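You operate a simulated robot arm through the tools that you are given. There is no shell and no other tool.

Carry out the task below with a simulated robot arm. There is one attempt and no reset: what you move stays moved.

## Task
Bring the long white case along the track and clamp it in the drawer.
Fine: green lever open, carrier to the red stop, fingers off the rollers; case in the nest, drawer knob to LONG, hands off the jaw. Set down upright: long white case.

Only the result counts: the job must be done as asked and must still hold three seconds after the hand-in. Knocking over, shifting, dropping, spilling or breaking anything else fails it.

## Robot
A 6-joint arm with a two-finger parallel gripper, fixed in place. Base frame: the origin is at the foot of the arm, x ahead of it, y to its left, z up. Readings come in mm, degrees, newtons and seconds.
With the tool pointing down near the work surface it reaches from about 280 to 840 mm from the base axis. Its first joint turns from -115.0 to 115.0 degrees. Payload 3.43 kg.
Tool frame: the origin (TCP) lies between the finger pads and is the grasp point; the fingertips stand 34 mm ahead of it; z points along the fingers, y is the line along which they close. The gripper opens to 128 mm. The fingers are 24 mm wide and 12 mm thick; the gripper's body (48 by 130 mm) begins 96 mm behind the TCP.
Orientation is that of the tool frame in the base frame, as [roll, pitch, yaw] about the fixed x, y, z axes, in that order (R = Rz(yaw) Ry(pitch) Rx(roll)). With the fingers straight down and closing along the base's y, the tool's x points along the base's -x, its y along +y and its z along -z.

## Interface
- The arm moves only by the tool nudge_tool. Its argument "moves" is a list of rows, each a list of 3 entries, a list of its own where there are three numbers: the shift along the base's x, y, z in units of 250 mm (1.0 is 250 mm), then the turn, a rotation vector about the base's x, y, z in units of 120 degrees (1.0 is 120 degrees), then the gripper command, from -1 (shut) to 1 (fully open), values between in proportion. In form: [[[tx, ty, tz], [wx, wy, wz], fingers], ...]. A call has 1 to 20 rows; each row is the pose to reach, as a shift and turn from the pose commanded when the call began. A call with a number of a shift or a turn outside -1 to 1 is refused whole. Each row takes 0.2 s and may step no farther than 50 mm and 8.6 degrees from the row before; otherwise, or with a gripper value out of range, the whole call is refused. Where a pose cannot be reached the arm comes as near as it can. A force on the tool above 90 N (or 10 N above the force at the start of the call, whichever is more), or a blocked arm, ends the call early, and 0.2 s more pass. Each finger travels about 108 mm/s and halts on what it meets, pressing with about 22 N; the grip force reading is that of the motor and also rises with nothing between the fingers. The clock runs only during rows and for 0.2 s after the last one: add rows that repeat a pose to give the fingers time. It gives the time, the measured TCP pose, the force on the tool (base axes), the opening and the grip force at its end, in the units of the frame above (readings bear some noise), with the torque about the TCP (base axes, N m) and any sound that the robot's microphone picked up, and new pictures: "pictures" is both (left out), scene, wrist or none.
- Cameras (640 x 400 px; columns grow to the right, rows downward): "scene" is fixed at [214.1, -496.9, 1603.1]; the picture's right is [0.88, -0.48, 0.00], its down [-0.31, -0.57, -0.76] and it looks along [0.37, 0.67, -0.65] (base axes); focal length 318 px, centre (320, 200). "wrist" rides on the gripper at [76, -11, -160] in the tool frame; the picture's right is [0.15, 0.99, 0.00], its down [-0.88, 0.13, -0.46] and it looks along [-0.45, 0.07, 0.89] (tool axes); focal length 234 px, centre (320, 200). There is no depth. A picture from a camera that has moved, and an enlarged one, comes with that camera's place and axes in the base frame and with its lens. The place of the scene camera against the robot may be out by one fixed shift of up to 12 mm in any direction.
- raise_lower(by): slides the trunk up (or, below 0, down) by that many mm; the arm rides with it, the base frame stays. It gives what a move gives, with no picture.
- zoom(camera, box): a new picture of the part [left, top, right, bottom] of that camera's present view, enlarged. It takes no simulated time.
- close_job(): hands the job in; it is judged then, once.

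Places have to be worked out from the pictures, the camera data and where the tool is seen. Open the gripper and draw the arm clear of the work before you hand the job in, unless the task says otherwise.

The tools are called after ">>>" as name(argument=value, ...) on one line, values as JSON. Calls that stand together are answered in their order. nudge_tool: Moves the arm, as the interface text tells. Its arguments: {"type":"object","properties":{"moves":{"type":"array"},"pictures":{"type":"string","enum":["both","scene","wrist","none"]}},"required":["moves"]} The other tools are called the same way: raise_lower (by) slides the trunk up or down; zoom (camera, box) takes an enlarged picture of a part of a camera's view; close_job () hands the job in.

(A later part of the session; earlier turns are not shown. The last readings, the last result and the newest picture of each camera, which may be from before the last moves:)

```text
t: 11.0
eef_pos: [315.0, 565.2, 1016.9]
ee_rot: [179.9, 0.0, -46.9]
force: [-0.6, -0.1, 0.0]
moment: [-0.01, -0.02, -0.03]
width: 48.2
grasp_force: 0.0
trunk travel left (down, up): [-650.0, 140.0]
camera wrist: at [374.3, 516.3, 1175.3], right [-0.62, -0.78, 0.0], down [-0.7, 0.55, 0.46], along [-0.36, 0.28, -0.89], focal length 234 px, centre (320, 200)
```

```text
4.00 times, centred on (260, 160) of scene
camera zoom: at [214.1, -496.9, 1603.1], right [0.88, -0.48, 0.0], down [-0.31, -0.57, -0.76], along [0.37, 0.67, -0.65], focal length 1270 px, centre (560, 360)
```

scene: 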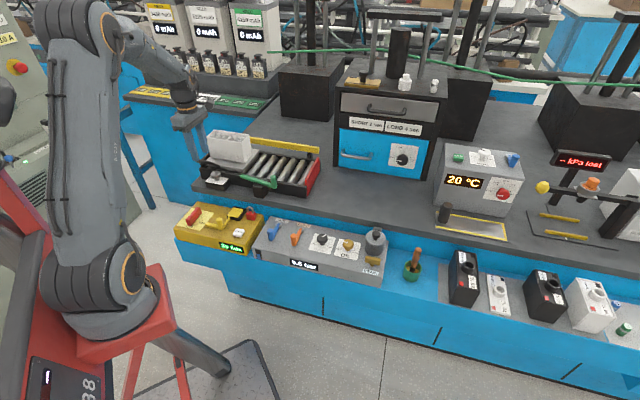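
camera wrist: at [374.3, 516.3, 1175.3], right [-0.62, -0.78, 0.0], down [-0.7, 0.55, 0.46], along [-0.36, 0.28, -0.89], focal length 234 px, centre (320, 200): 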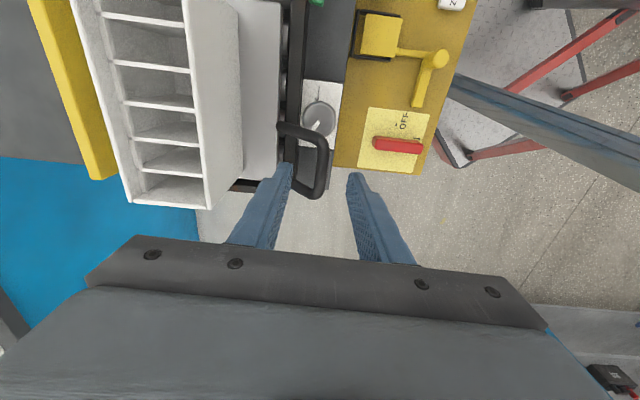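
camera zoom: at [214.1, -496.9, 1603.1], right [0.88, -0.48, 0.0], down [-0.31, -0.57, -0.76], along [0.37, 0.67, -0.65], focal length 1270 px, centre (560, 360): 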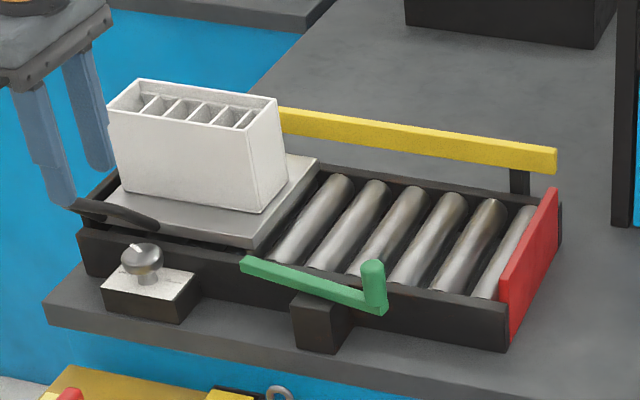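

The bar lies about 3–4 mm outward of the tool axis. I'll shift that way and descend so the fingers straddle the bar, with tips around z 931.

>>> nudge_tool(moves=[[[-0.01, -0.01, -0.1], [0, 0, 0], -0.25], [[-0.01, -0.01, -0.205], [0, 0, 0], -0.25]], pictures="both")

>>> zoom(camera="wrist", box=[200, 60, 440, 260])

>>> zoom(camera="scene", box=[160, 110, 260, 210])

```text
t: 11.6
eef_pos: [311.6, 561.9, 964.9]
ee_rot: [-179.9, 0.0, -47.0]
force: [1.0, -0.2, -0.3]
moment: [0.01, 0.01, 0.03]
width: 48.0
grasp_force: 0.1
trunk travel left (down, up): [-650.0, 140.0]
camera wrist: at [370.5, 512.8, 1124.6], right [-0.62, -0.78, 0.0], down [-0.7, 0.55, 0.46], along [-0.36, 0.28, -0.89], focal length 234 px, centre (320, 200)
```

scene: 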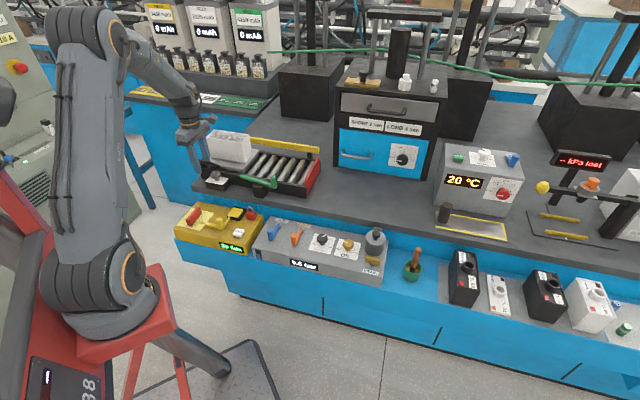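
wrist: 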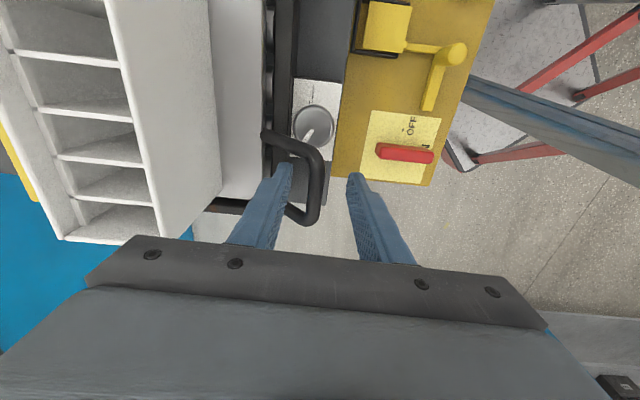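

```text
2.00 times, centred on (320, 160) of wrist
camera zoom: at [370.5, 512.8, 1124.6], right [-0.62, -0.78, 0.0], down [-0.7, 0.55, 0.46], along [-0.36, 0.28, -0.89], focal length 468 px, centre (320, 280)
```

zoom: 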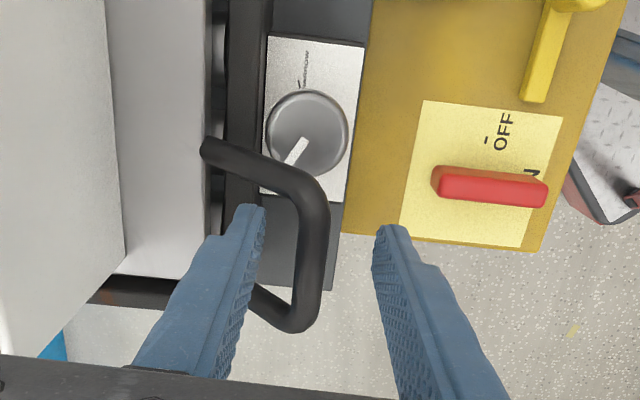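

```text
4.00 times, centred on (210, 160) of scene
camera zoom: at [214.1, -496.9, 1603.1], right [0.88, -0.48, 0.0], down [-0.31, -0.57, -0.76], along [0.37, 0.67, -0.65], focal length 1270 px, centre (760, 360)
```

zoom: 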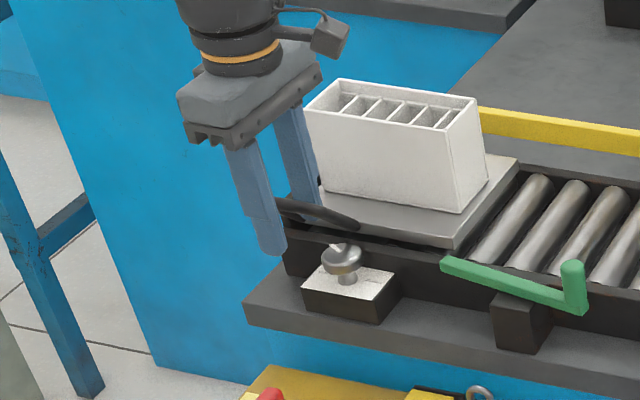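

The fingers straddle the bar with it about 3 mm toward the inner finger. I'll correct that and close on the bar.

>>> nudge_tool(moves=[[[0.007, 0.007, 0], [0, 0, 0], -0.25], [[0.007, 0.007, 0], [0, 0, 0], -1], [[0.007, 0.007, 0], [0, 0, 0], -1], [[0.007, 0.007, 0], [0, 0, 0], -1]], pictures="wrist")

>>> zoom(camera="wrist", box=[200, 60, 440, 260])

```text
t: 12.6
eef_pos: [313.7, 565.0, 966.1]
ee_rot: [-180.0, 0.1, -46.9]
force: [8.6, 11.1, -2.1]
moment: [0.07, -0.06, 1.14]
width: 12.5
grasp_force: 45.5
trunk travel left (down, up): [-650.0, 140.0]
camera wrist: at [373.6, 515.6, 1124.7], right [-0.62, -0.78, 0.0], down [-0.7, 0.55, 0.46], along [-0.36, 0.28, -0.89], focal length 234 px, centre (320, 200)
```

wrist: 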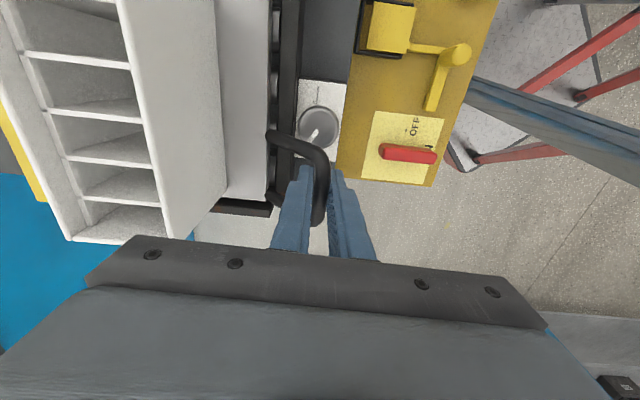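

```text
2.00 times, centred on (320, 160) of wrist
camera zoom: at [373.6, 515.6, 1124.7], right [-0.62, -0.78, 0.0], down [-0.7, 0.55, 0.46], along [-0.36, 0.28, -0.89], focal length 468 px, centre (320, 280)
```

zoom: 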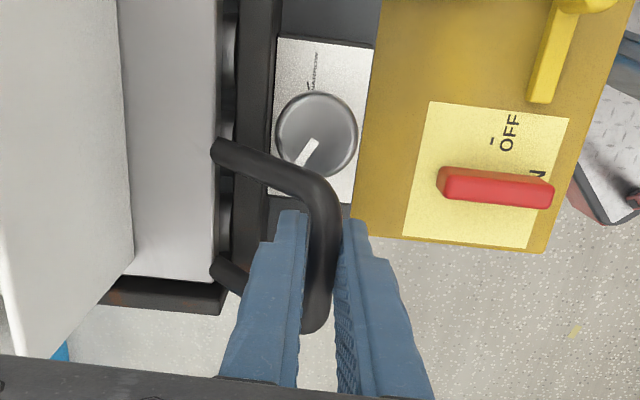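

The bar is gripped at 12.5 mm width, with about 14 N of sideways load from slight misalignment. I'll ease the tool 2 mm inward to relax that before pushing along the track.

>>> nudge_tool(moves=[[[0.006, 0.006, 0], [0, 0, 0], -1], [[0.008, 0.008, 0], [0, 0, 0], -1]], pictures="none")

```text
t: 13.2
eef_pos: [313.3, 565.6, 965.0]
ee_rot: [179.8, 0.0, -46.9]
force: [-4.9, -6.4, 18.2]
moment: [-0.12, -0.01, 1.11]
width: 12.7
grasp_force: 45.0
trunk travel left (down, up): [-650.0, 140.0]
```

The remaining 1.1 N·m about z suggests a small yaw mismatch with the bar. I'll rotate the tool about +2° and back off 1 mm to relax it.

>>> nudge_tool(moves=[[[-0.003, -0.003, 0], [0, 0, 0.009], -1], [[-0.003, -0.003, 0], [0, 0, 0.018], -1]], pictures="none")

```text
t: 13.8
eef_pos: [315.0, 565.1, 964.2]
ee_rot: [180.0, 0.0, -44.9]
force: [-4.8, -2.9, 16.1]
moment: [0.26, 0.33, 1.05]
width: 11.8
grasp_force: 44.7
trunk travel left (down, up): [-650.0, 140.0]
```

The moment barely changed, so I'll test a further 3° of rotation.

>>> nudge_tool(moves=[[[0, 0, 0], [0, 0, 0.0125], -1], [[0, 0, 0.002], [0, 0, 0.025], -1]], pictures="wrist")

>>> zoom(camera="wrist", box=[200, 60, 440, 260])

```text
t: 14.4
eef_pos: [314.8, 562.6, 964.2]
ee_rot: [180.0, 0.0, -41.8]
force: [-5.6, -3.8, 15.4]
moment: [0.32, 0.33, -1.13]
width: 12.1
grasp_force: 44.6
trunk travel left (down, up): [-650.0, 140.0]
camera wrist: at [378.7, 520.3, 1124.4], right [-0.55, -0.83, 0.0], down [-0.74, 0.49, 0.46], along [-0.38, 0.25, -0.89], focal length 234 px, centre (320, 200)
```

wrist: 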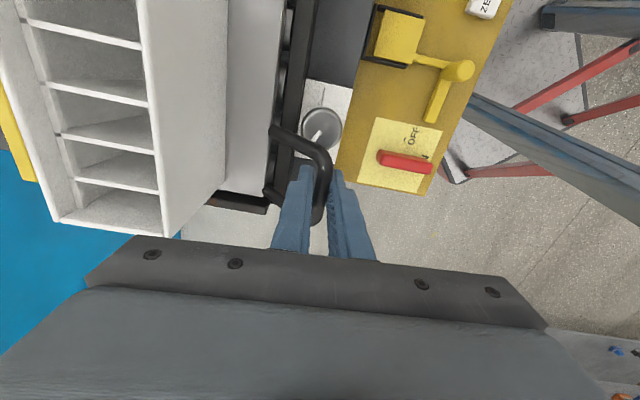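

```text
2.00 times, centred on (320, 160) of wrist
camera zoom: at [378.7, 520.3, 1124.4], right [-0.55, -0.83, 0.0], down [-0.74, 0.49, 0.46], along [-0.38, 0.25, -0.89], focal length 468 px, centre (320, 280)
```

zoom: 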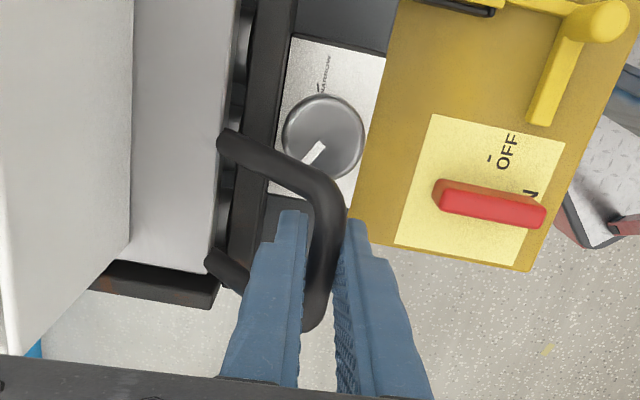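

The moment flipped sign, so the bar's true angle lies between, near yaw −43.4. I'll settle there and check.

>>> nudge_tool(moves=[[[0, 0, 0.003], [0, 0, -0.007], -1], [[0, 0, 0.005], [0, 0, -0.0133], -1]], pictures="none")

```text
t: 15.0
eef_pos: [314.5, 562.6, 965.0]
ee_rot: [179.9, -0.1, -43.4]
force: [-3.0, -4.6, 3.5]
moment: [0.11, 0.14, -0.59]
width: 11.6
grasp_force: 44.8
trunk travel left (down, up): [-650.0, 140.0]
```

That's nearly relaxed, so the track angle is about −44.2°. I'll start pushing the carrier slowly along (0.717, −0.697) as a 36 mm test.

>>> nudge_tool(moves=[[[0.014, -0.014, 0], [0, 0, -0.004], -1], [[0.04, -0.039, 0], [0, 0, -0.006], -1], [[0.072, -0.07, 0], [0, 0, -0.006], -1], [[0.103, -0.1, 0], [0, 0, -0.006], -1]], pictures="both")

>>> zoom(camera="scene", box=[180, 110, 340, 210])

```text
t: 16.0
eef_pos: [340.2, 538.0, 965.4]
ee_rot: [179.9, -0.1, -44.0]
force: [-13.2, -15.0, -8.6]
moment: [-0.09, -0.02, 0.28]
width: 11.5
grasp_force: 45.6
trunk travel left (down, up): [-650.0, 140.0]
camera wrist: at [402.2, 493.3, 1124.5], right [-0.58, -0.81, 0.0], down [-0.72, 0.52, 0.46], along [-0.37, 0.26, -0.89], focal length 234 px, centre (320, 200)
```

scene: 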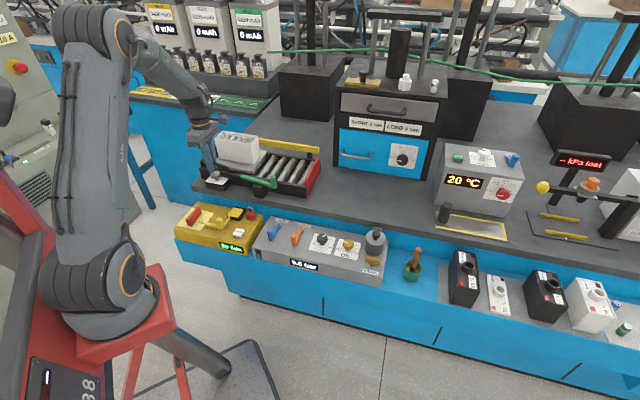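
wrist: 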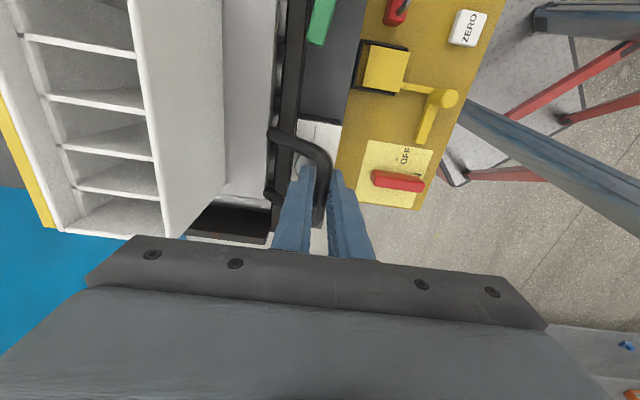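

```text
4.00 times, centred on (260, 160) of scene
camera zoom: at [214.1, -496.9, 1603.1], right [0.88, -0.48, 0.0], down [-0.31, -0.57, -0.76], along [0.37, 0.67, -0.65], focal length 1270 px, centre (560, 360)
```

zoom: 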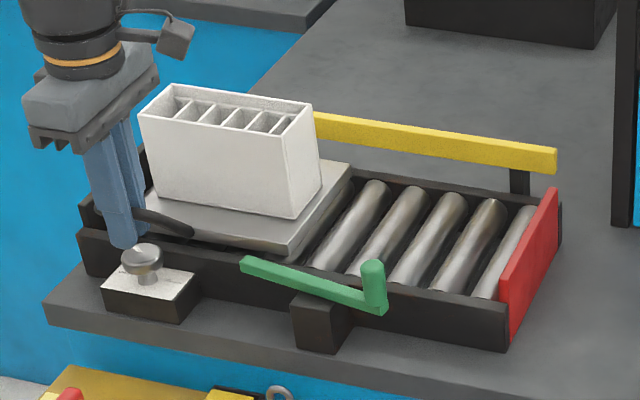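

The carrier and case moved smoothly. The outward load of about 20 N shows the true track direction is nearer −47°, so I'll correct and continue with 60 mm more.

>>> nudge_tool(moves=[[[0.03, -0.04, 0], [0, 0, -0.003], -1], [[0.07, -0.085, 0], [0, 0, -0.006], -1], [[0.111, -0.13, 0], [0, 0, -0.008], -1], [[0.155, -0.18, 0], [0, 0, -0.008], -1]], pictures="both")

>>> zoom(camera="scene", box=[180, 110, 340, 210])

>>> zoom(camera="wrist", box=[200, 0, 440, 260])

```text
t: 17.0
eef_pos: [381.5, 496.1, 964.1]
ee_rot: [-179.8, 0.0, -45.1]
force: [12.8, 11.8, -21.9]
moment: [0.14, 0.04, 1.09]
width: 11.8
grasp_force: 45.4
trunk travel left (down, up): [-650.0, 140.0]
camera wrist: at [443.7, 448.6, 1124.5], right [-0.6, -0.8, 0.0], down [-0.71, 0.53, 0.46], along [-0.36, 0.27, -0.89], focal length 234 px, centre (320, 200)
```

scene: 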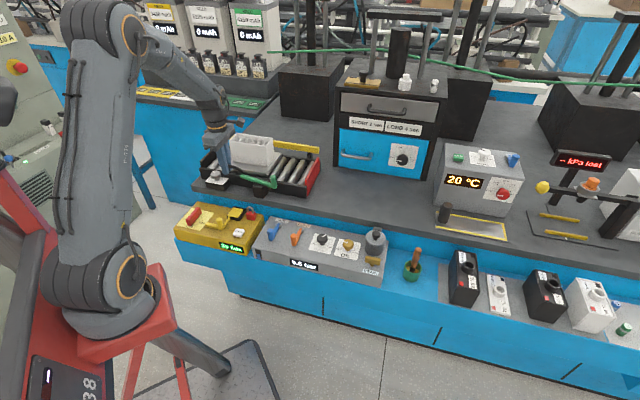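
wrist: 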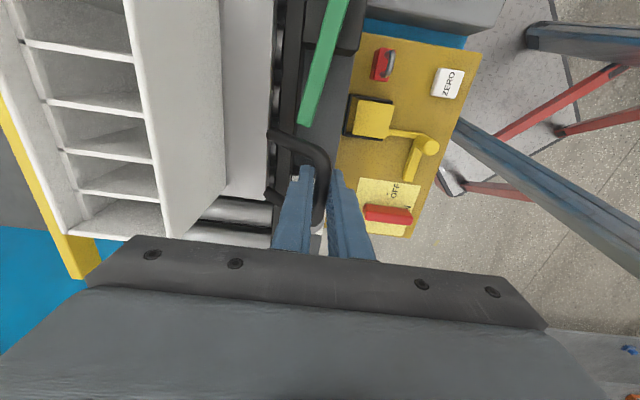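

```text
4.00 times, centred on (260, 160) of scene
camera zoom: at [214.1, -496.9, 1603.1], right [0.88, -0.48, 0.0], down [-0.31, -0.57, -0.76], along [0.37, 0.67, -0.65], focal length 1270 px, centre (560, 360)
```

zoom: 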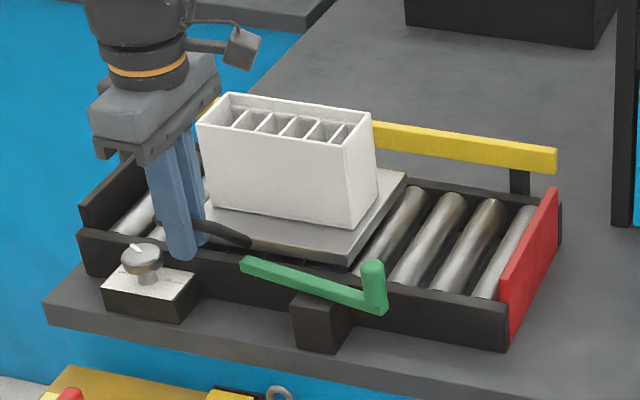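

```text
1.54 times, centred on (320, 130) of wrist
camera zoom: at [443.7, 448.6, 1124.5], right [-0.6, -0.8, 0.0], down [-0.71, 0.53, 0.46], along [-0.36, 0.27, -0.89], focal length 360 px, centre (320, 308)
```

zoom: 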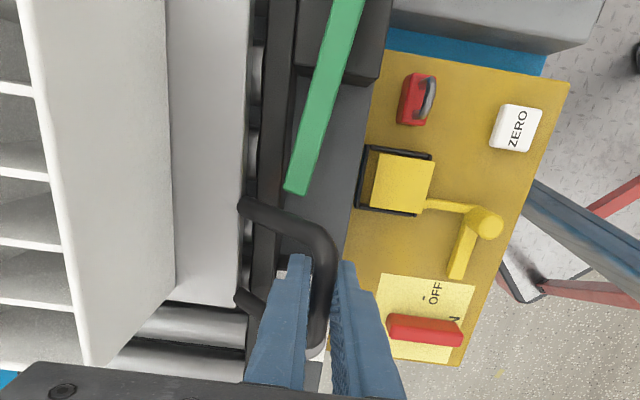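

The load is now inward at about 17 N, so I overcorrected and the mean track direction is near −45°. The handle leg and fingertips at z≈930 will pass above the lever bar (≈908), so I'll continue 60 mm with a 2 mm inward correction.

>>> nudge_tool(moves=[[[0.012, -0.002, -0.002], [0, 0, 0.004], -1], [[0.05, -0.04, -0.004], [0, 0, 0.004], -1], [[0.092, -0.082, -0.004], [0, 0, 0.004], -1], [[0.134, -0.124, -0.004], [0, 0, 0.004], -1], [[0.175, -0.164, -0.004], [0, 0, 0.004], -1]], pictures="both")

>>> zoom(camera="scene", box=[180, 110, 340, 210])

>>> zoom(camera="wrist", box=[200, 0, 440, 260])

```text
t: 18.2
eef_pos: [423.4, 453.3, 964.8]
ee_rot: [-179.9, 0.1, -44.6]
force: [6.6, 5.5, 5.5]
moment: [0.28, 0.2, 0.83]
width: 11.5
grasp_force: 45.3
trunk travel left (down, up): [-650.0, 140.0]
camera wrist: at [485.8, 407.8, 1124.5], right [-0.59, -0.81, 0.0], down [-0.72, 0.53, 0.46], along [-0.37, 0.27, -0.89], focal length 234 px, centre (320, 200)
```

scene: 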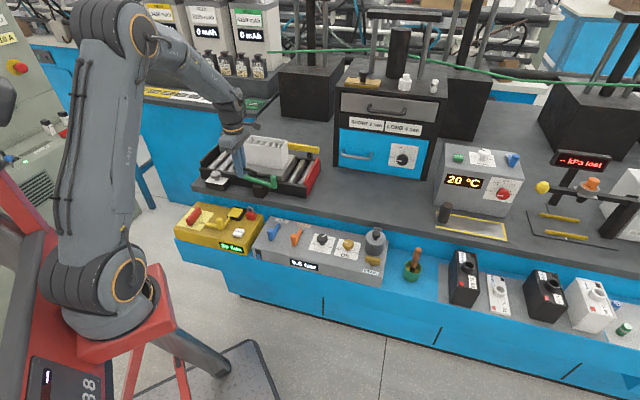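
wrist: 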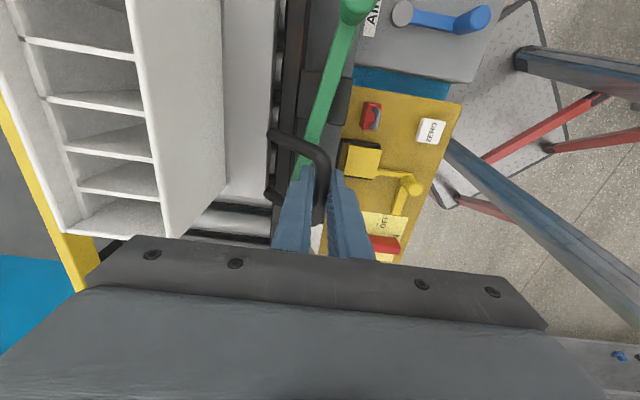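

```text
4.00 times, centred on (260, 160) of scene
camera zoom: at [214.1, -496.9, 1603.1], right [0.88, -0.48, 0.0], down [-0.31, -0.57, -0.76], along [0.37, 0.67, -0.65], focal length 1270 px, centre (560, 360)
```

zoom: 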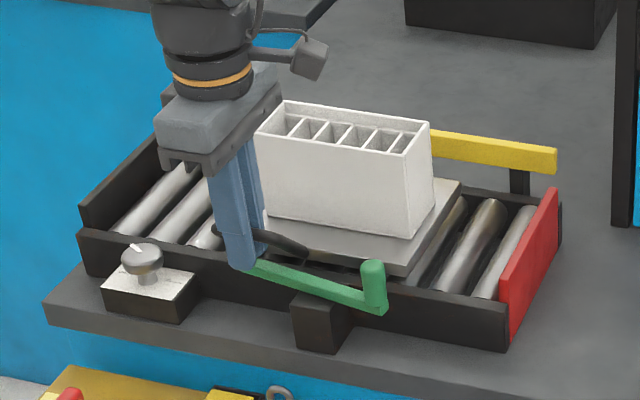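

```text
1.54 times, centred on (320, 130) of wrist
camera zoom: at [485.8, 407.8, 1124.5], right [-0.59, -0.81, 0.0], down [-0.72, 0.53, 0.46], along [-0.37, 0.27, -0.89], focal length 360 px, centre (320, 308)
```

zoom: 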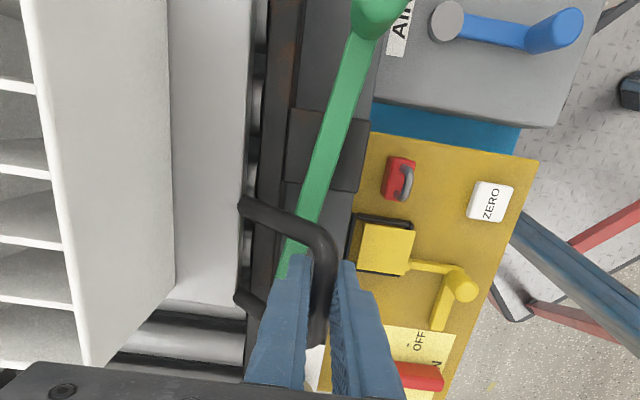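

Travel is 154 mm so far with low side load. The lever grip is about 70 mm ahead of the handle's leading leg and I'm unsure whether the leg passes over it, so I'll advance 50 mm and then inspect.

>>> nudge_tool(moves=[[[0.036, -0.032, 0], [0, 0, 0.002], -1], [[0.075, -0.069, 0], [0, 0, 0.004], -1], [[0.112, -0.105, 0], [0, 0, 0.004], -1], [[0.146, -0.138, 0], [0, 0, 0.004], -1]], pictures="both")

>>> zoom(camera="scene", box=[220, 130, 340, 210])

>>> zoom(camera="wrist", box=[260, 60, 400, 220])

```text
t: 19.2
eef_pos: [460.0, 418.0, 965.1]
ee_rot: [180.0, 0.0, -44.0]
force: [0.1, -1.1, 11.9]
moment: [0.32, 0.37, 0.31]
width: 11.5
grasp_force: 44.7
trunk travel left (down, up): [-650.0, 140.0]
camera wrist: at [521.7, 373.3, 1124.5], right [-0.58, -0.81, 0.0], down [-0.72, 0.52, 0.46], along [-0.37, 0.27, -0.89], focal length 234 px, centre (320, 200)
```

scene: 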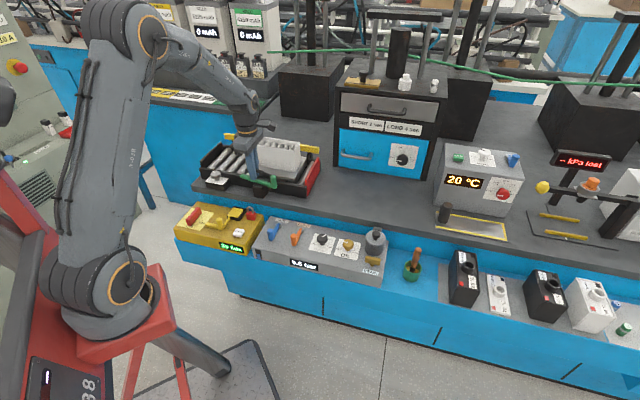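
wrist: 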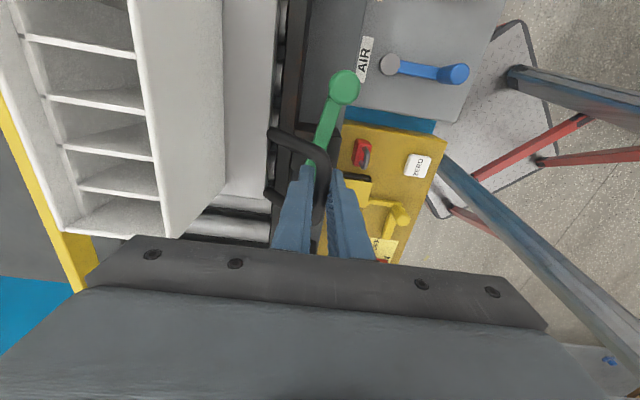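

```text
5.00 times, centred on (280, 170) of scene
camera zoom: at [214.1, -496.9, 1603.1], right [0.88, -0.48, 0.0], down [-0.31, -0.57, -0.76], along [0.37, 0.67, -0.65], focal length 1588 px, centre (520, 350)
```

zoom: 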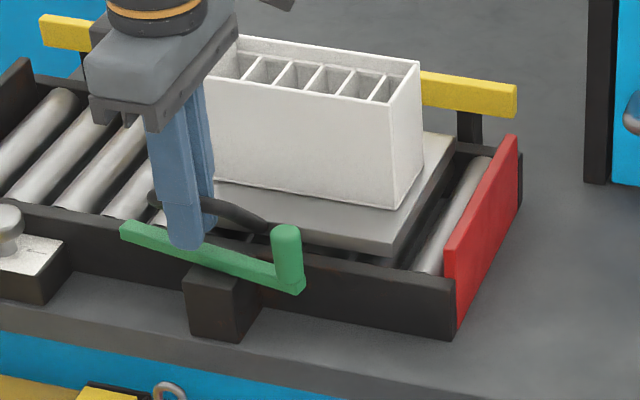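

```text
2.50 times, centred on (330, 140) of wrist
camera zoom: at [521.7, 373.3, 1124.5], right [-0.58, -0.81, 0.0], down [-0.72, 0.52, 0.46], along [-0.37, 0.27, -0.89], focal length 585 px, centre (295, 350)
```

zoom: 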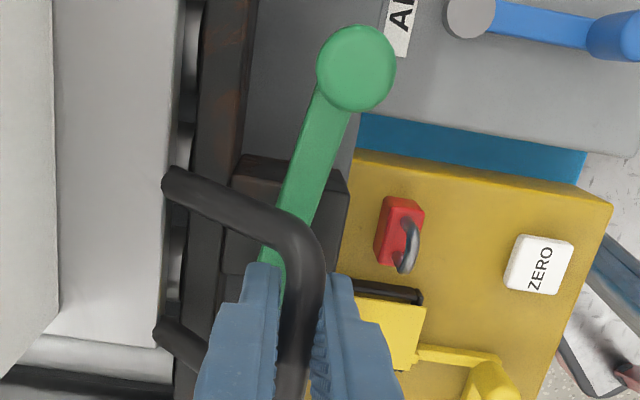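

Side load is near zero now. I'll advance another 20 mm, which keeps about 9 mm to the lever grip, then look closely at the clearance.

>>> nudge_tool(moves=[[[0.029, -0.028, 0], [0, 0, 0], -1], [[0.057, -0.056, 0], [0, 0, 0], -1], [[0.057, -0.056, 0], [0, 0, 0], -1]], pictures="both")

>>> zoom(camera="scene", box=[230, 150, 330, 210])

>>> zoom(camera="wrist", box=[260, 60, 400, 220])

```text
t: 20.0
eef_pos: [472.7, 404.2, 965.0]
ee_rot: [-180.0, 0.1, -44.1]
force: [2.9, 1.9, 6.2]
moment: [0.13, 0.08, 0.24]
width: 11.5
grasp_force: 45.1
trunk travel left (down, up): [-650.0, 140.0]
camera wrist: at [535.7, 359.0, 1124.5], right [-0.58, -0.81, 0.0], down [-0.72, 0.52, 0.46], along [-0.37, 0.27, -0.89], focal length 234 px, centre (320, 200)
```

scene: 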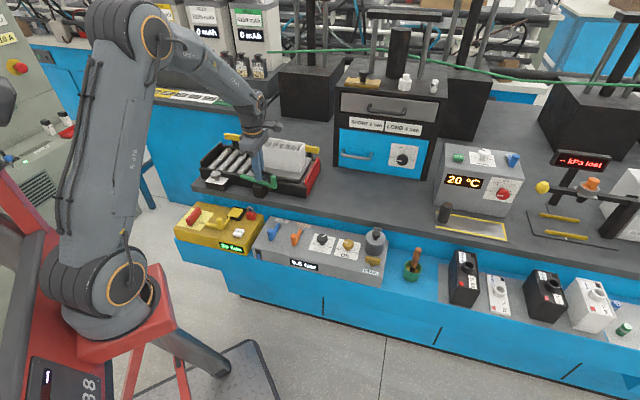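
wrist: 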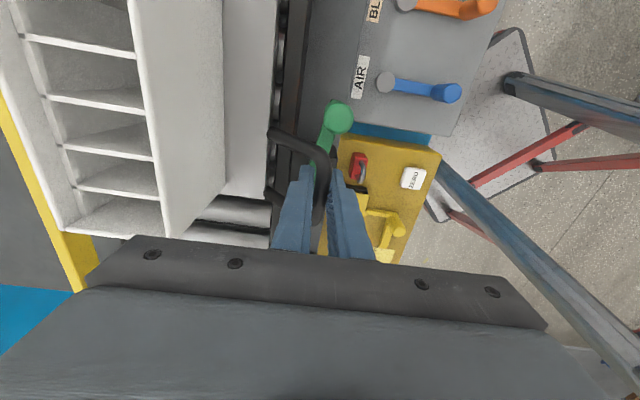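

```text
6.40 times, centred on (280, 180) of scene
camera zoom: at [214.1, -496.9, 1603.1], right [0.88, -0.48, 0.0], down [-0.31, -0.57, -0.76], along [0.37, 0.67, -0.65], focal length 2033 px, centre (576, 328)
```

zoom: 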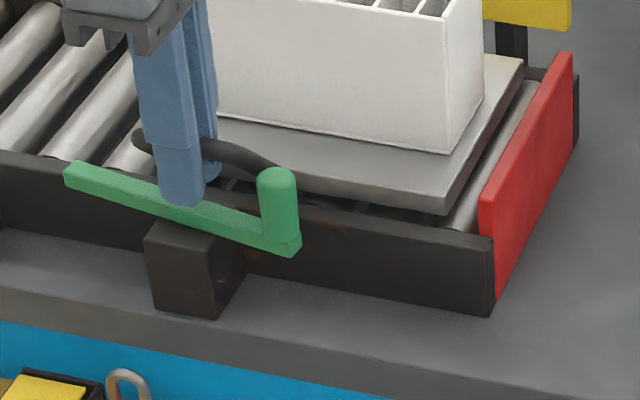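

```text
2.50 times, centred on (330, 140) of wrist
camera zoom: at [535.7, 359.0, 1124.5], right [-0.58, -0.81, 0.0], down [-0.72, 0.52, 0.46], along [-0.37, 0.27, -0.89], focal length 585 px, centre (295, 350)
```

zoom: 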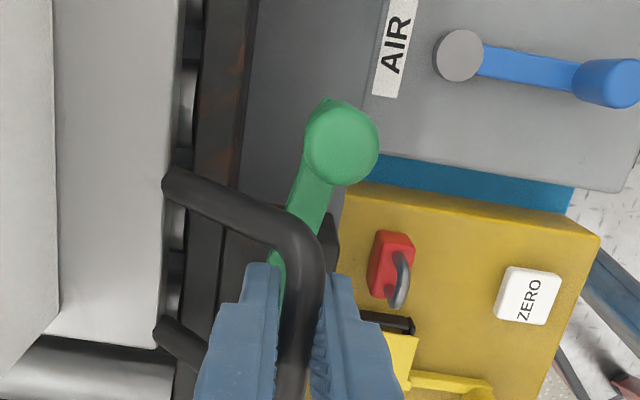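

The side load stays small. Now I need the exact remaining gap to the red stop versus the handle-to-grip clearance, so I'll zoom in tightly on both.

>>> zoom(camera="scene", box=[290, 150, 330, 200])

>>> zoom(camera="scene", box=[245, 155, 290, 195])

>>> zoom(camera="wrist", box=[290, 90, 370, 170])

```text
8.00 times, centred on (310, 175) of scene
camera zoom: at [214.1, -496.9, 1603.1], right [0.88, -0.48, 0.0], down [-0.31, -0.57, -0.76], along [0.37, 0.67, -0.65], focal length 2541 px, centre (400, 400)
```

zoom: 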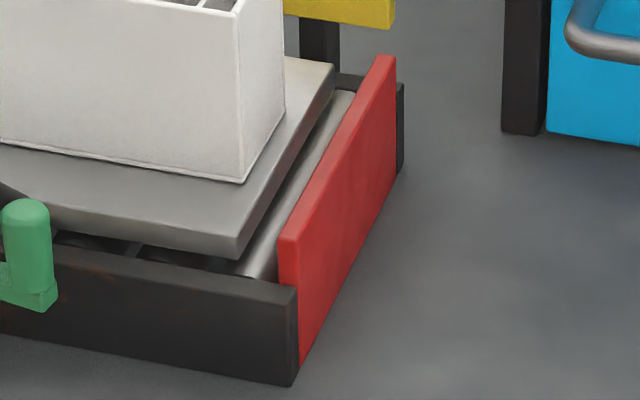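

```text
10.00 times, centred on (268, 175) of scene
camera zoom: at [214.1, -496.9, 1603.1], right [0.88, -0.48, 0.0], down [-0.31, -0.57, -0.76], along [0.37, 0.67, -0.65], focal length 3176 px, centre (845, 450)
```

zoom: 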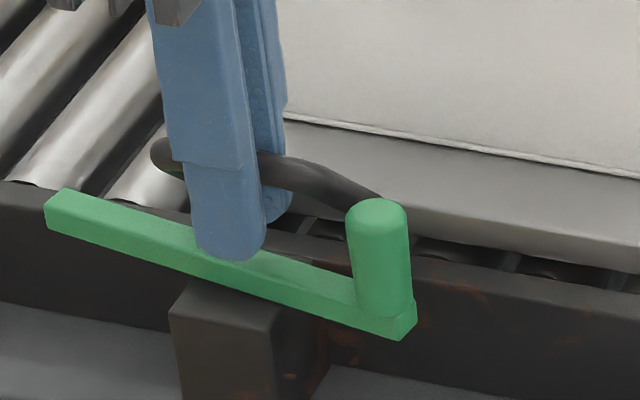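

```text
5.00 times, centred on (330, 130) of wrist
camera zoom: at [535.7, 359.0, 1124.5], right [-0.58, -0.81, 0.0], down [-0.72, 0.52, 0.46], along [-0.37, 0.27, -0.89], focal length 1171 px, centre (270, 550)
```

zoom: 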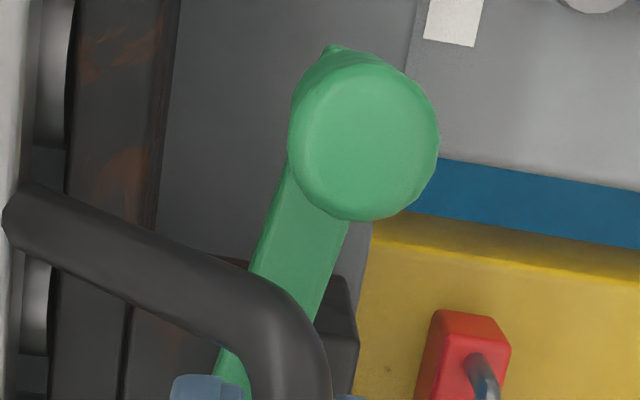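

The remaining gap to the stop is about 20 mm, while the handle elbow may touch the upper edge of the lever grip after about 12 mm. I'll advance 10 mm and check the force and picture before going further.

>>> nudge_tool(moves=[[[0.0145, -0.014, 0], [0, 0, 0], -1], [[0.029, -0.028, 0], [0, 0, 0], -1], [[0.029, -0.028, 0], [0, 0, 0], -1]], pictures="both")

>>> zoom(camera="wrist", box=[290, 90, 370, 170])

>>> zoom(camera="scene", box=[245, 150, 325, 200])

```text
t: 20.8
eef_pos: [480.7, 396.2, 964.7]
ee_rot: [-180.0, -0.1, -44.1]
force: [-2.0, -1.6, 11.3]
moment: [0.0, 0.04, 0.27]
width: 11.4
grasp_force: 45.1
trunk travel left (down, up): [-650.0, 140.0]
camera wrist: at [542.8, 352.0, 1124.5], right [-0.58, -0.81, 0.0], down [-0.72, 0.52, 0.46], along [-0.37, 0.27, -0.89], focal length 234 px, centre (320, 200)
```

scene: 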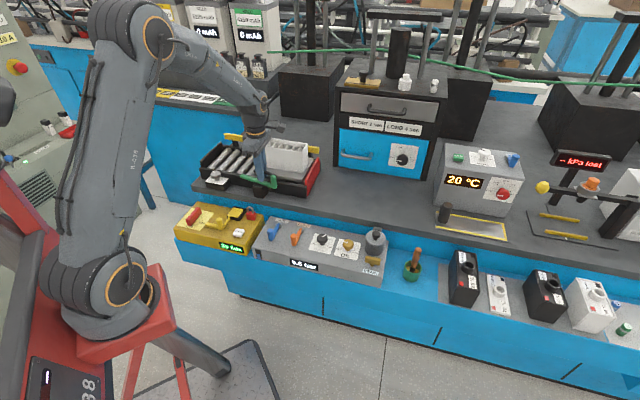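
wrist: 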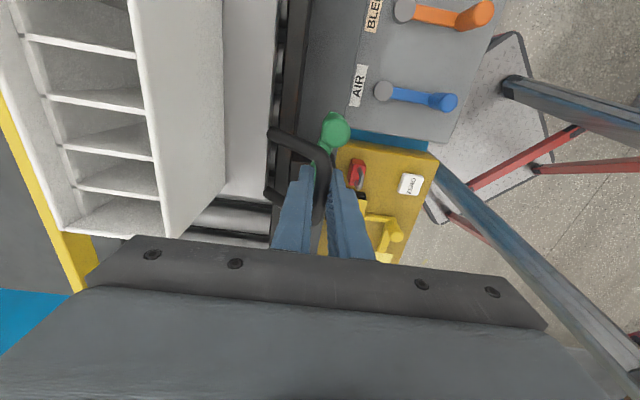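

```text
5.00 times, centred on (330, 130) of wrist
camera zoom: at [542.8, 352.0, 1124.5], right [-0.58, -0.81, 0.0], down [-0.72, 0.52, 0.46], along [-0.37, 0.27, -0.89], focal length 1171 px, centre (270, 550)
```

zoom: 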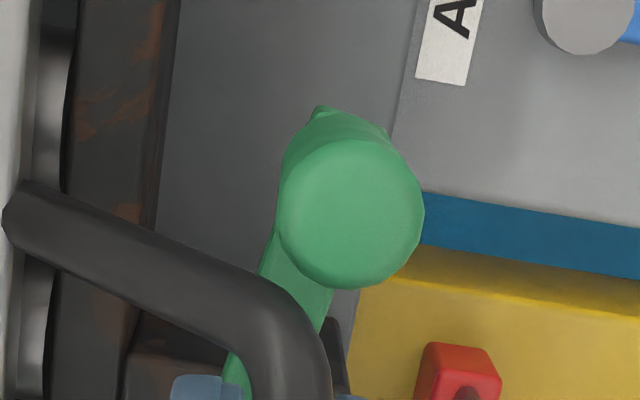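

```text
8.00 times, centred on (285, 175) of scene
camera zoom: at [214.1, -496.9, 1603.1], right [0.88, -0.48, 0.0], down [-0.31, -0.57, -0.76], along [0.37, 0.67, -0.65], focal length 2541 px, centre (600, 400)
```

zoom: 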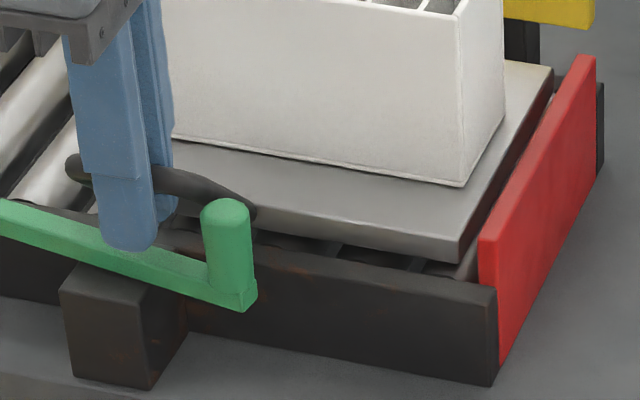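

Force is still low with about 11–12 mm left to the stop. Contact with the lever grip might begin in about 3 mm, so I'll advance 6 mm in small steps.

>>> nudge_tool(moves=[[[0.006, -0.0058, 0], [0, 0, 0], -1], [[0.0115, -0.011, 0], [0, 0, 0], -1], [[0.0172, -0.0167, 0], [0, 0, 0], -1], [[0.0172, -0.0167, 0], [0, 0, 0], -1]], pictures="both")

>>> zoom(camera="wrist", box=[290, 90, 370, 170])

>>> zoom(camera="scene", box=[245, 150, 325, 200])

```text
t: 21.8
eef_pos: [485.6, 392.2, 965.0]
ee_rot: [180.0, 0.0, -44.1]
force: [-7.5, -3.1, 21.0]
moment: [0.05, 0.11, 0.24]
width: 11.6
grasp_force: 44.7
trunk travel left (down, up): [-650.0, 140.0]
camera wrist: at [547.0, 347.5, 1124.5], right [-0.58, -0.81, 0.0], down [-0.72, 0.52, 0.46], along [-0.37, 0.27, -0.89], focal length 234 px, centre (320, 200)
```

scene: 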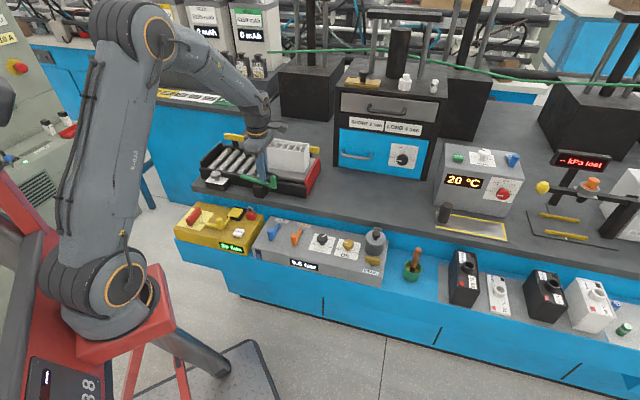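
wrist: 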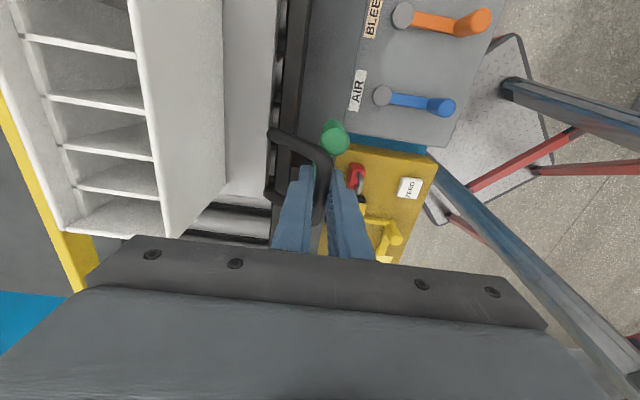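

```text
5.00 times, centred on (330, 130) of wrist
camera zoom: at [547.0, 347.5, 1124.5], right [-0.58, -0.81, 0.0], down [-0.72, 0.52, 0.46], along [-0.37, 0.27, -0.89], focal length 1171 px, centre (270, 550)
```

zoom: 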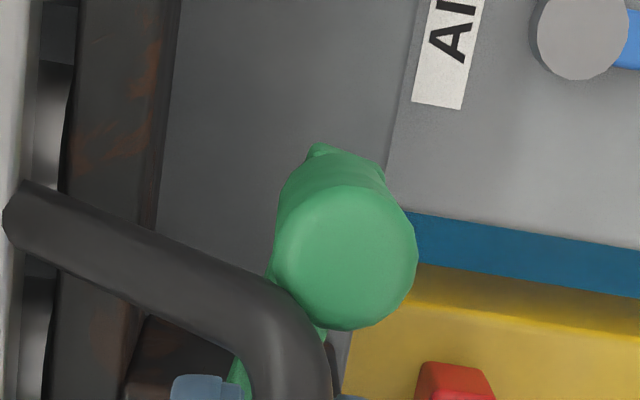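

```text
8.00 times, centred on (285, 175) of scene
camera zoom: at [214.1, -496.9, 1603.1], right [0.88, -0.48, 0.0], down [-0.31, -0.57, -0.76], along [0.37, 0.67, -0.65], focal length 2541 px, centre (600, 400)
```

zoom: 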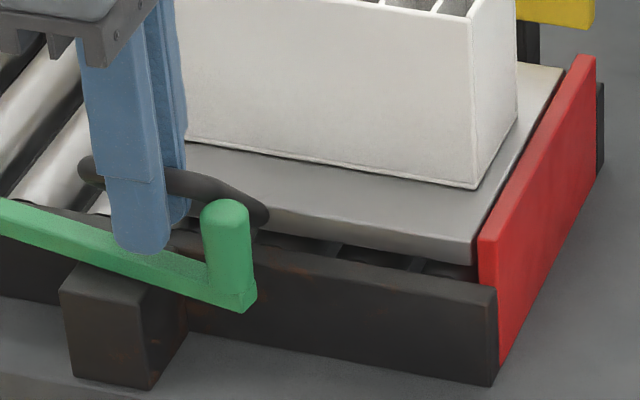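

The elbow is just at the lever grip and about 5 mm remains to the stop; along-track resistance is only a few newtons. I'll go on in 3 mm steps.

>>> nudge_tool(moves=[[[0.0043, -0.0042, 0], [0, 0, 0], -1], [[0.0086, -0.0084, 0], [0, 0, 0], -1], [[0.0086, -0.0084, 0], [0, 0, 0], -1]], pictures="wrist")

>>> zoom(camera="wrist", box=[290, 90, 370, 170])

>>> zoom(camera="scene", box=[245, 150, 325, 200])

```text
t: 22.6
eef_pos: [484.1, 392.7, 964.7]
ee_rot: [180.0, -0.1, -44.1]
force: [-26.0, 12.6, 21.3]
moment: [0.0, 0.01, 0.22]
width: 11.7
grasp_force: 45.2
trunk travel left (down, up): [-650.0, 140.0]
camera wrist: at [547.4, 347.5, 1124.4], right [-0.58, -0.81, 0.0], down [-0.72, 0.52, 0.46], along [-0.37, 0.27, -0.89], focal length 234 px, centre (320, 200)
```

wrist: 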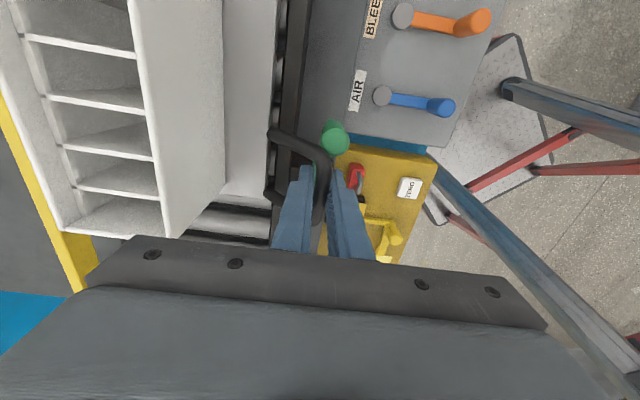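

```text
5.00 times, centred on (330, 130) of wrist
camera zoom: at [547.4, 347.5, 1124.4], right [-0.58, -0.81, 0.0], down [-0.72, 0.52, 0.46], along [-0.37, 0.27, -0.89], focal length 1171 px, centre (270, 550)
```

zoom: 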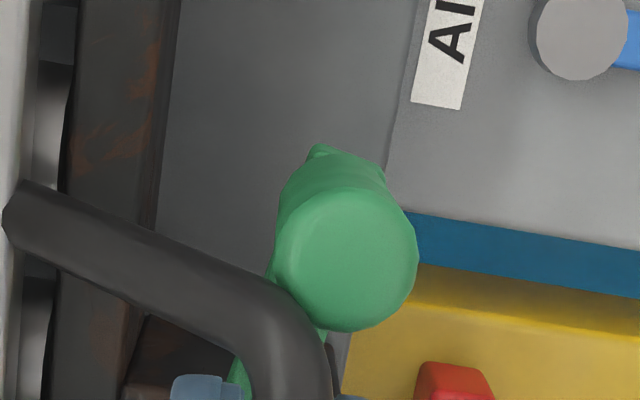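

```text
8.00 times, centred on (285, 175) of scene
camera zoom: at [214.1, -496.9, 1603.1], right [0.88, -0.48, 0.0], down [-0.31, -0.57, -0.76], along [0.37, 0.67, -0.65], focal length 2541 px, centre (600, 400)
```

zoom: 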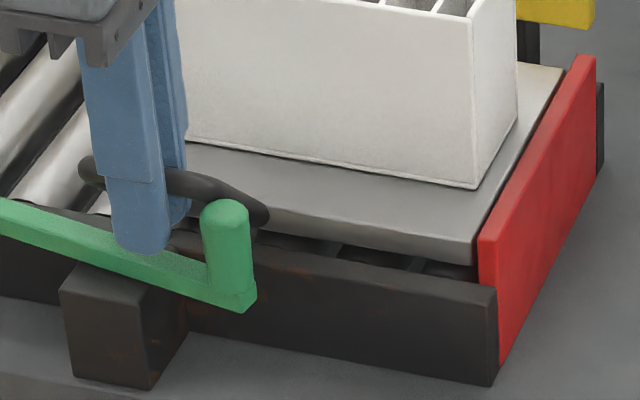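

Along-track resistance jumped to about 27 N with no more motion, so the carrier is against something. I need to know whether that is the red stop or the lever grip, so I'll zoom in on both spots.

>>> zoom(camera="scene", box=[300, 150, 325, 188])

>>> zoom(camera="scene", box=[255, 165, 285, 195])

```text
10.53 times, centred on (312, 169) of scene
camera zoom: at [214.1, -496.9, 1603.1], right [0.88, -0.48, 0.0], down [-0.31, -0.57, -0.76], along [0.37, 0.67, -0.65], focal length 3343 px, centre (399, 526)
```

zoom: 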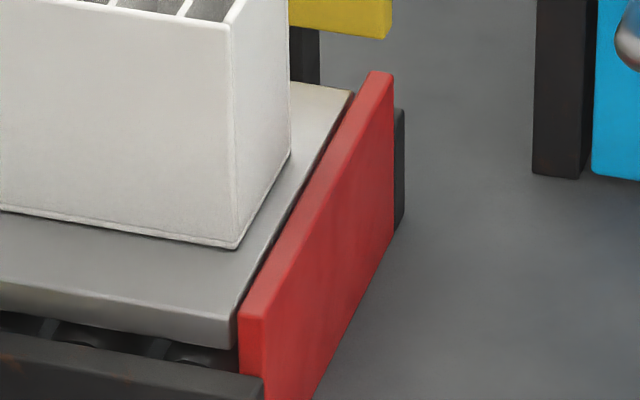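

```text
13.33 times, centred on (270, 180) of scene
camera zoom: at [214.1, -496.9, 1603.1], right [0.88, -0.48, 0.0], down [-0.31, -0.57, -0.76], along [0.37, 0.67, -0.65], focal length 4235 px, centre (987, 467)
```

zoom: 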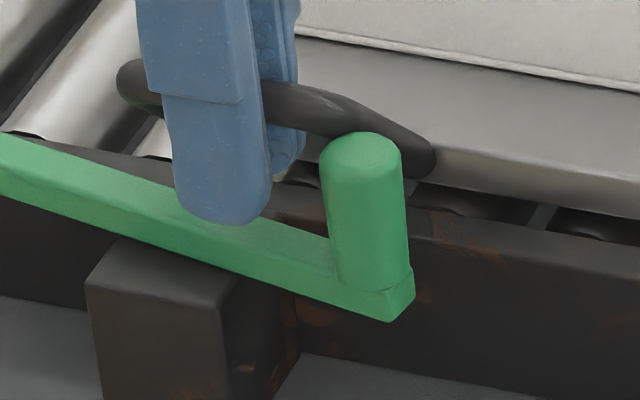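

The gap geometry suggests about 6 mm still remain, so the handle elbow is probably pressing on the lever grip. I'll unload, release the handle, rise, and look at it from above.

>>> nudge_tool(moves=[[[-0.008, 0.008, 0], [0, 0, 0], -1], [[-0.008, 0.008, 0], [0, 0, 0], -0.4], [[-0.008, 0.008, 0], [0, 0, 0], -0.4], [[-0.008, 0.008, 0.15], [0, 0, 0], -0.4], [[-0.008, 0.008, 0.33], [0, 0, 0], -0.3], [[-0.008, 0.008, 0.5], [0, 0, 0], -0.2], [[0.05, -0.03, 0.65], [0, 0, 0], 0], [[0.13, -0.1, 0.78], [0, 0, 0], 0]], pictures="both")

>>> zoom(camera="wrist", box=[160, 0, 400, 240])

>>> zoom(camera="scene", box=[245, 140, 325, 200])

```text
t: 24.4
eef_pos: [520.9, 367.0, 1159.9]
ee_rot: [179.9, -0.1, -44.1]
force: [0.9, 0.0, -0.4]
moment: [-0.02, 0.01, -0.01]
width: 63.7
grasp_force: 0.0
trunk travel left (down, up): [-650.0, 140.0]
camera wrist: at [582.6, 322.3, 1320.1], right [-0.58, -0.81, 0.0], down [-0.72, 0.52, 0.46], along [-0.37, 0.27, -0.89], focal length 234 px, centre (320, 200)
```

scene: 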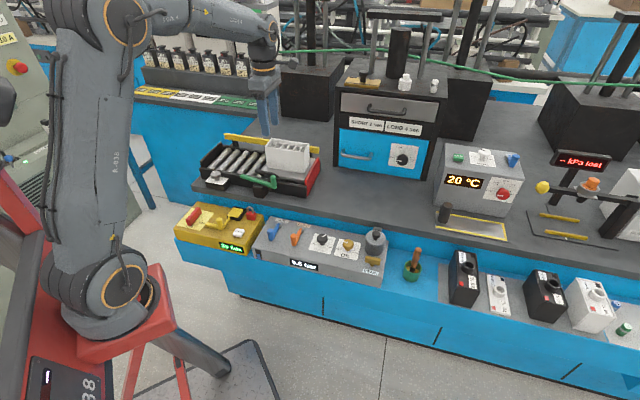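
wrist: 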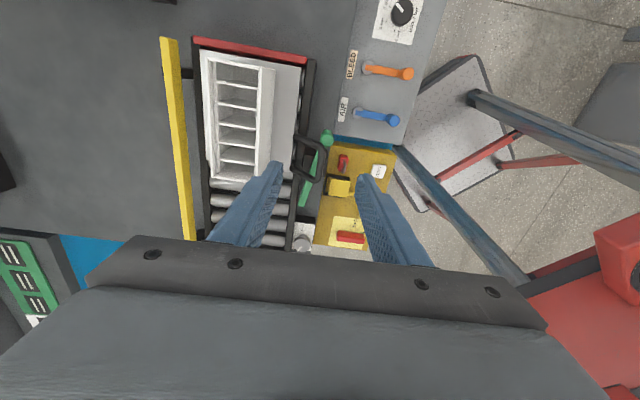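

```text
1.67 times, centred on (280, 120) of wrist
camera zoom: at [582.6, 322.3, 1320.1], right [-0.58, -0.81, 0.0], down [-0.72, 0.52, 0.46], along [-0.37, 0.27, -0.89], focal length 390 px, centre (387, 333)
```

zoom: 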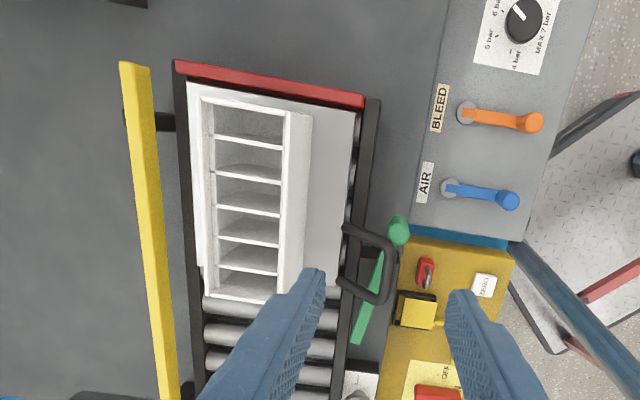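

```text
6.67 times, centred on (285, 170) of scene
camera zoom: at [214.1, -496.9, 1603.1], right [0.88, -0.48, 0.0], down [-0.31, -0.57, -0.76], along [0.37, 0.67, -0.65], focal length 2117 px, centre (553, 400)
```

zoom: 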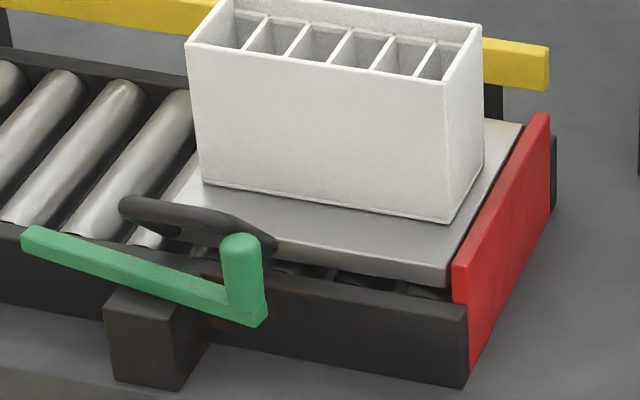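

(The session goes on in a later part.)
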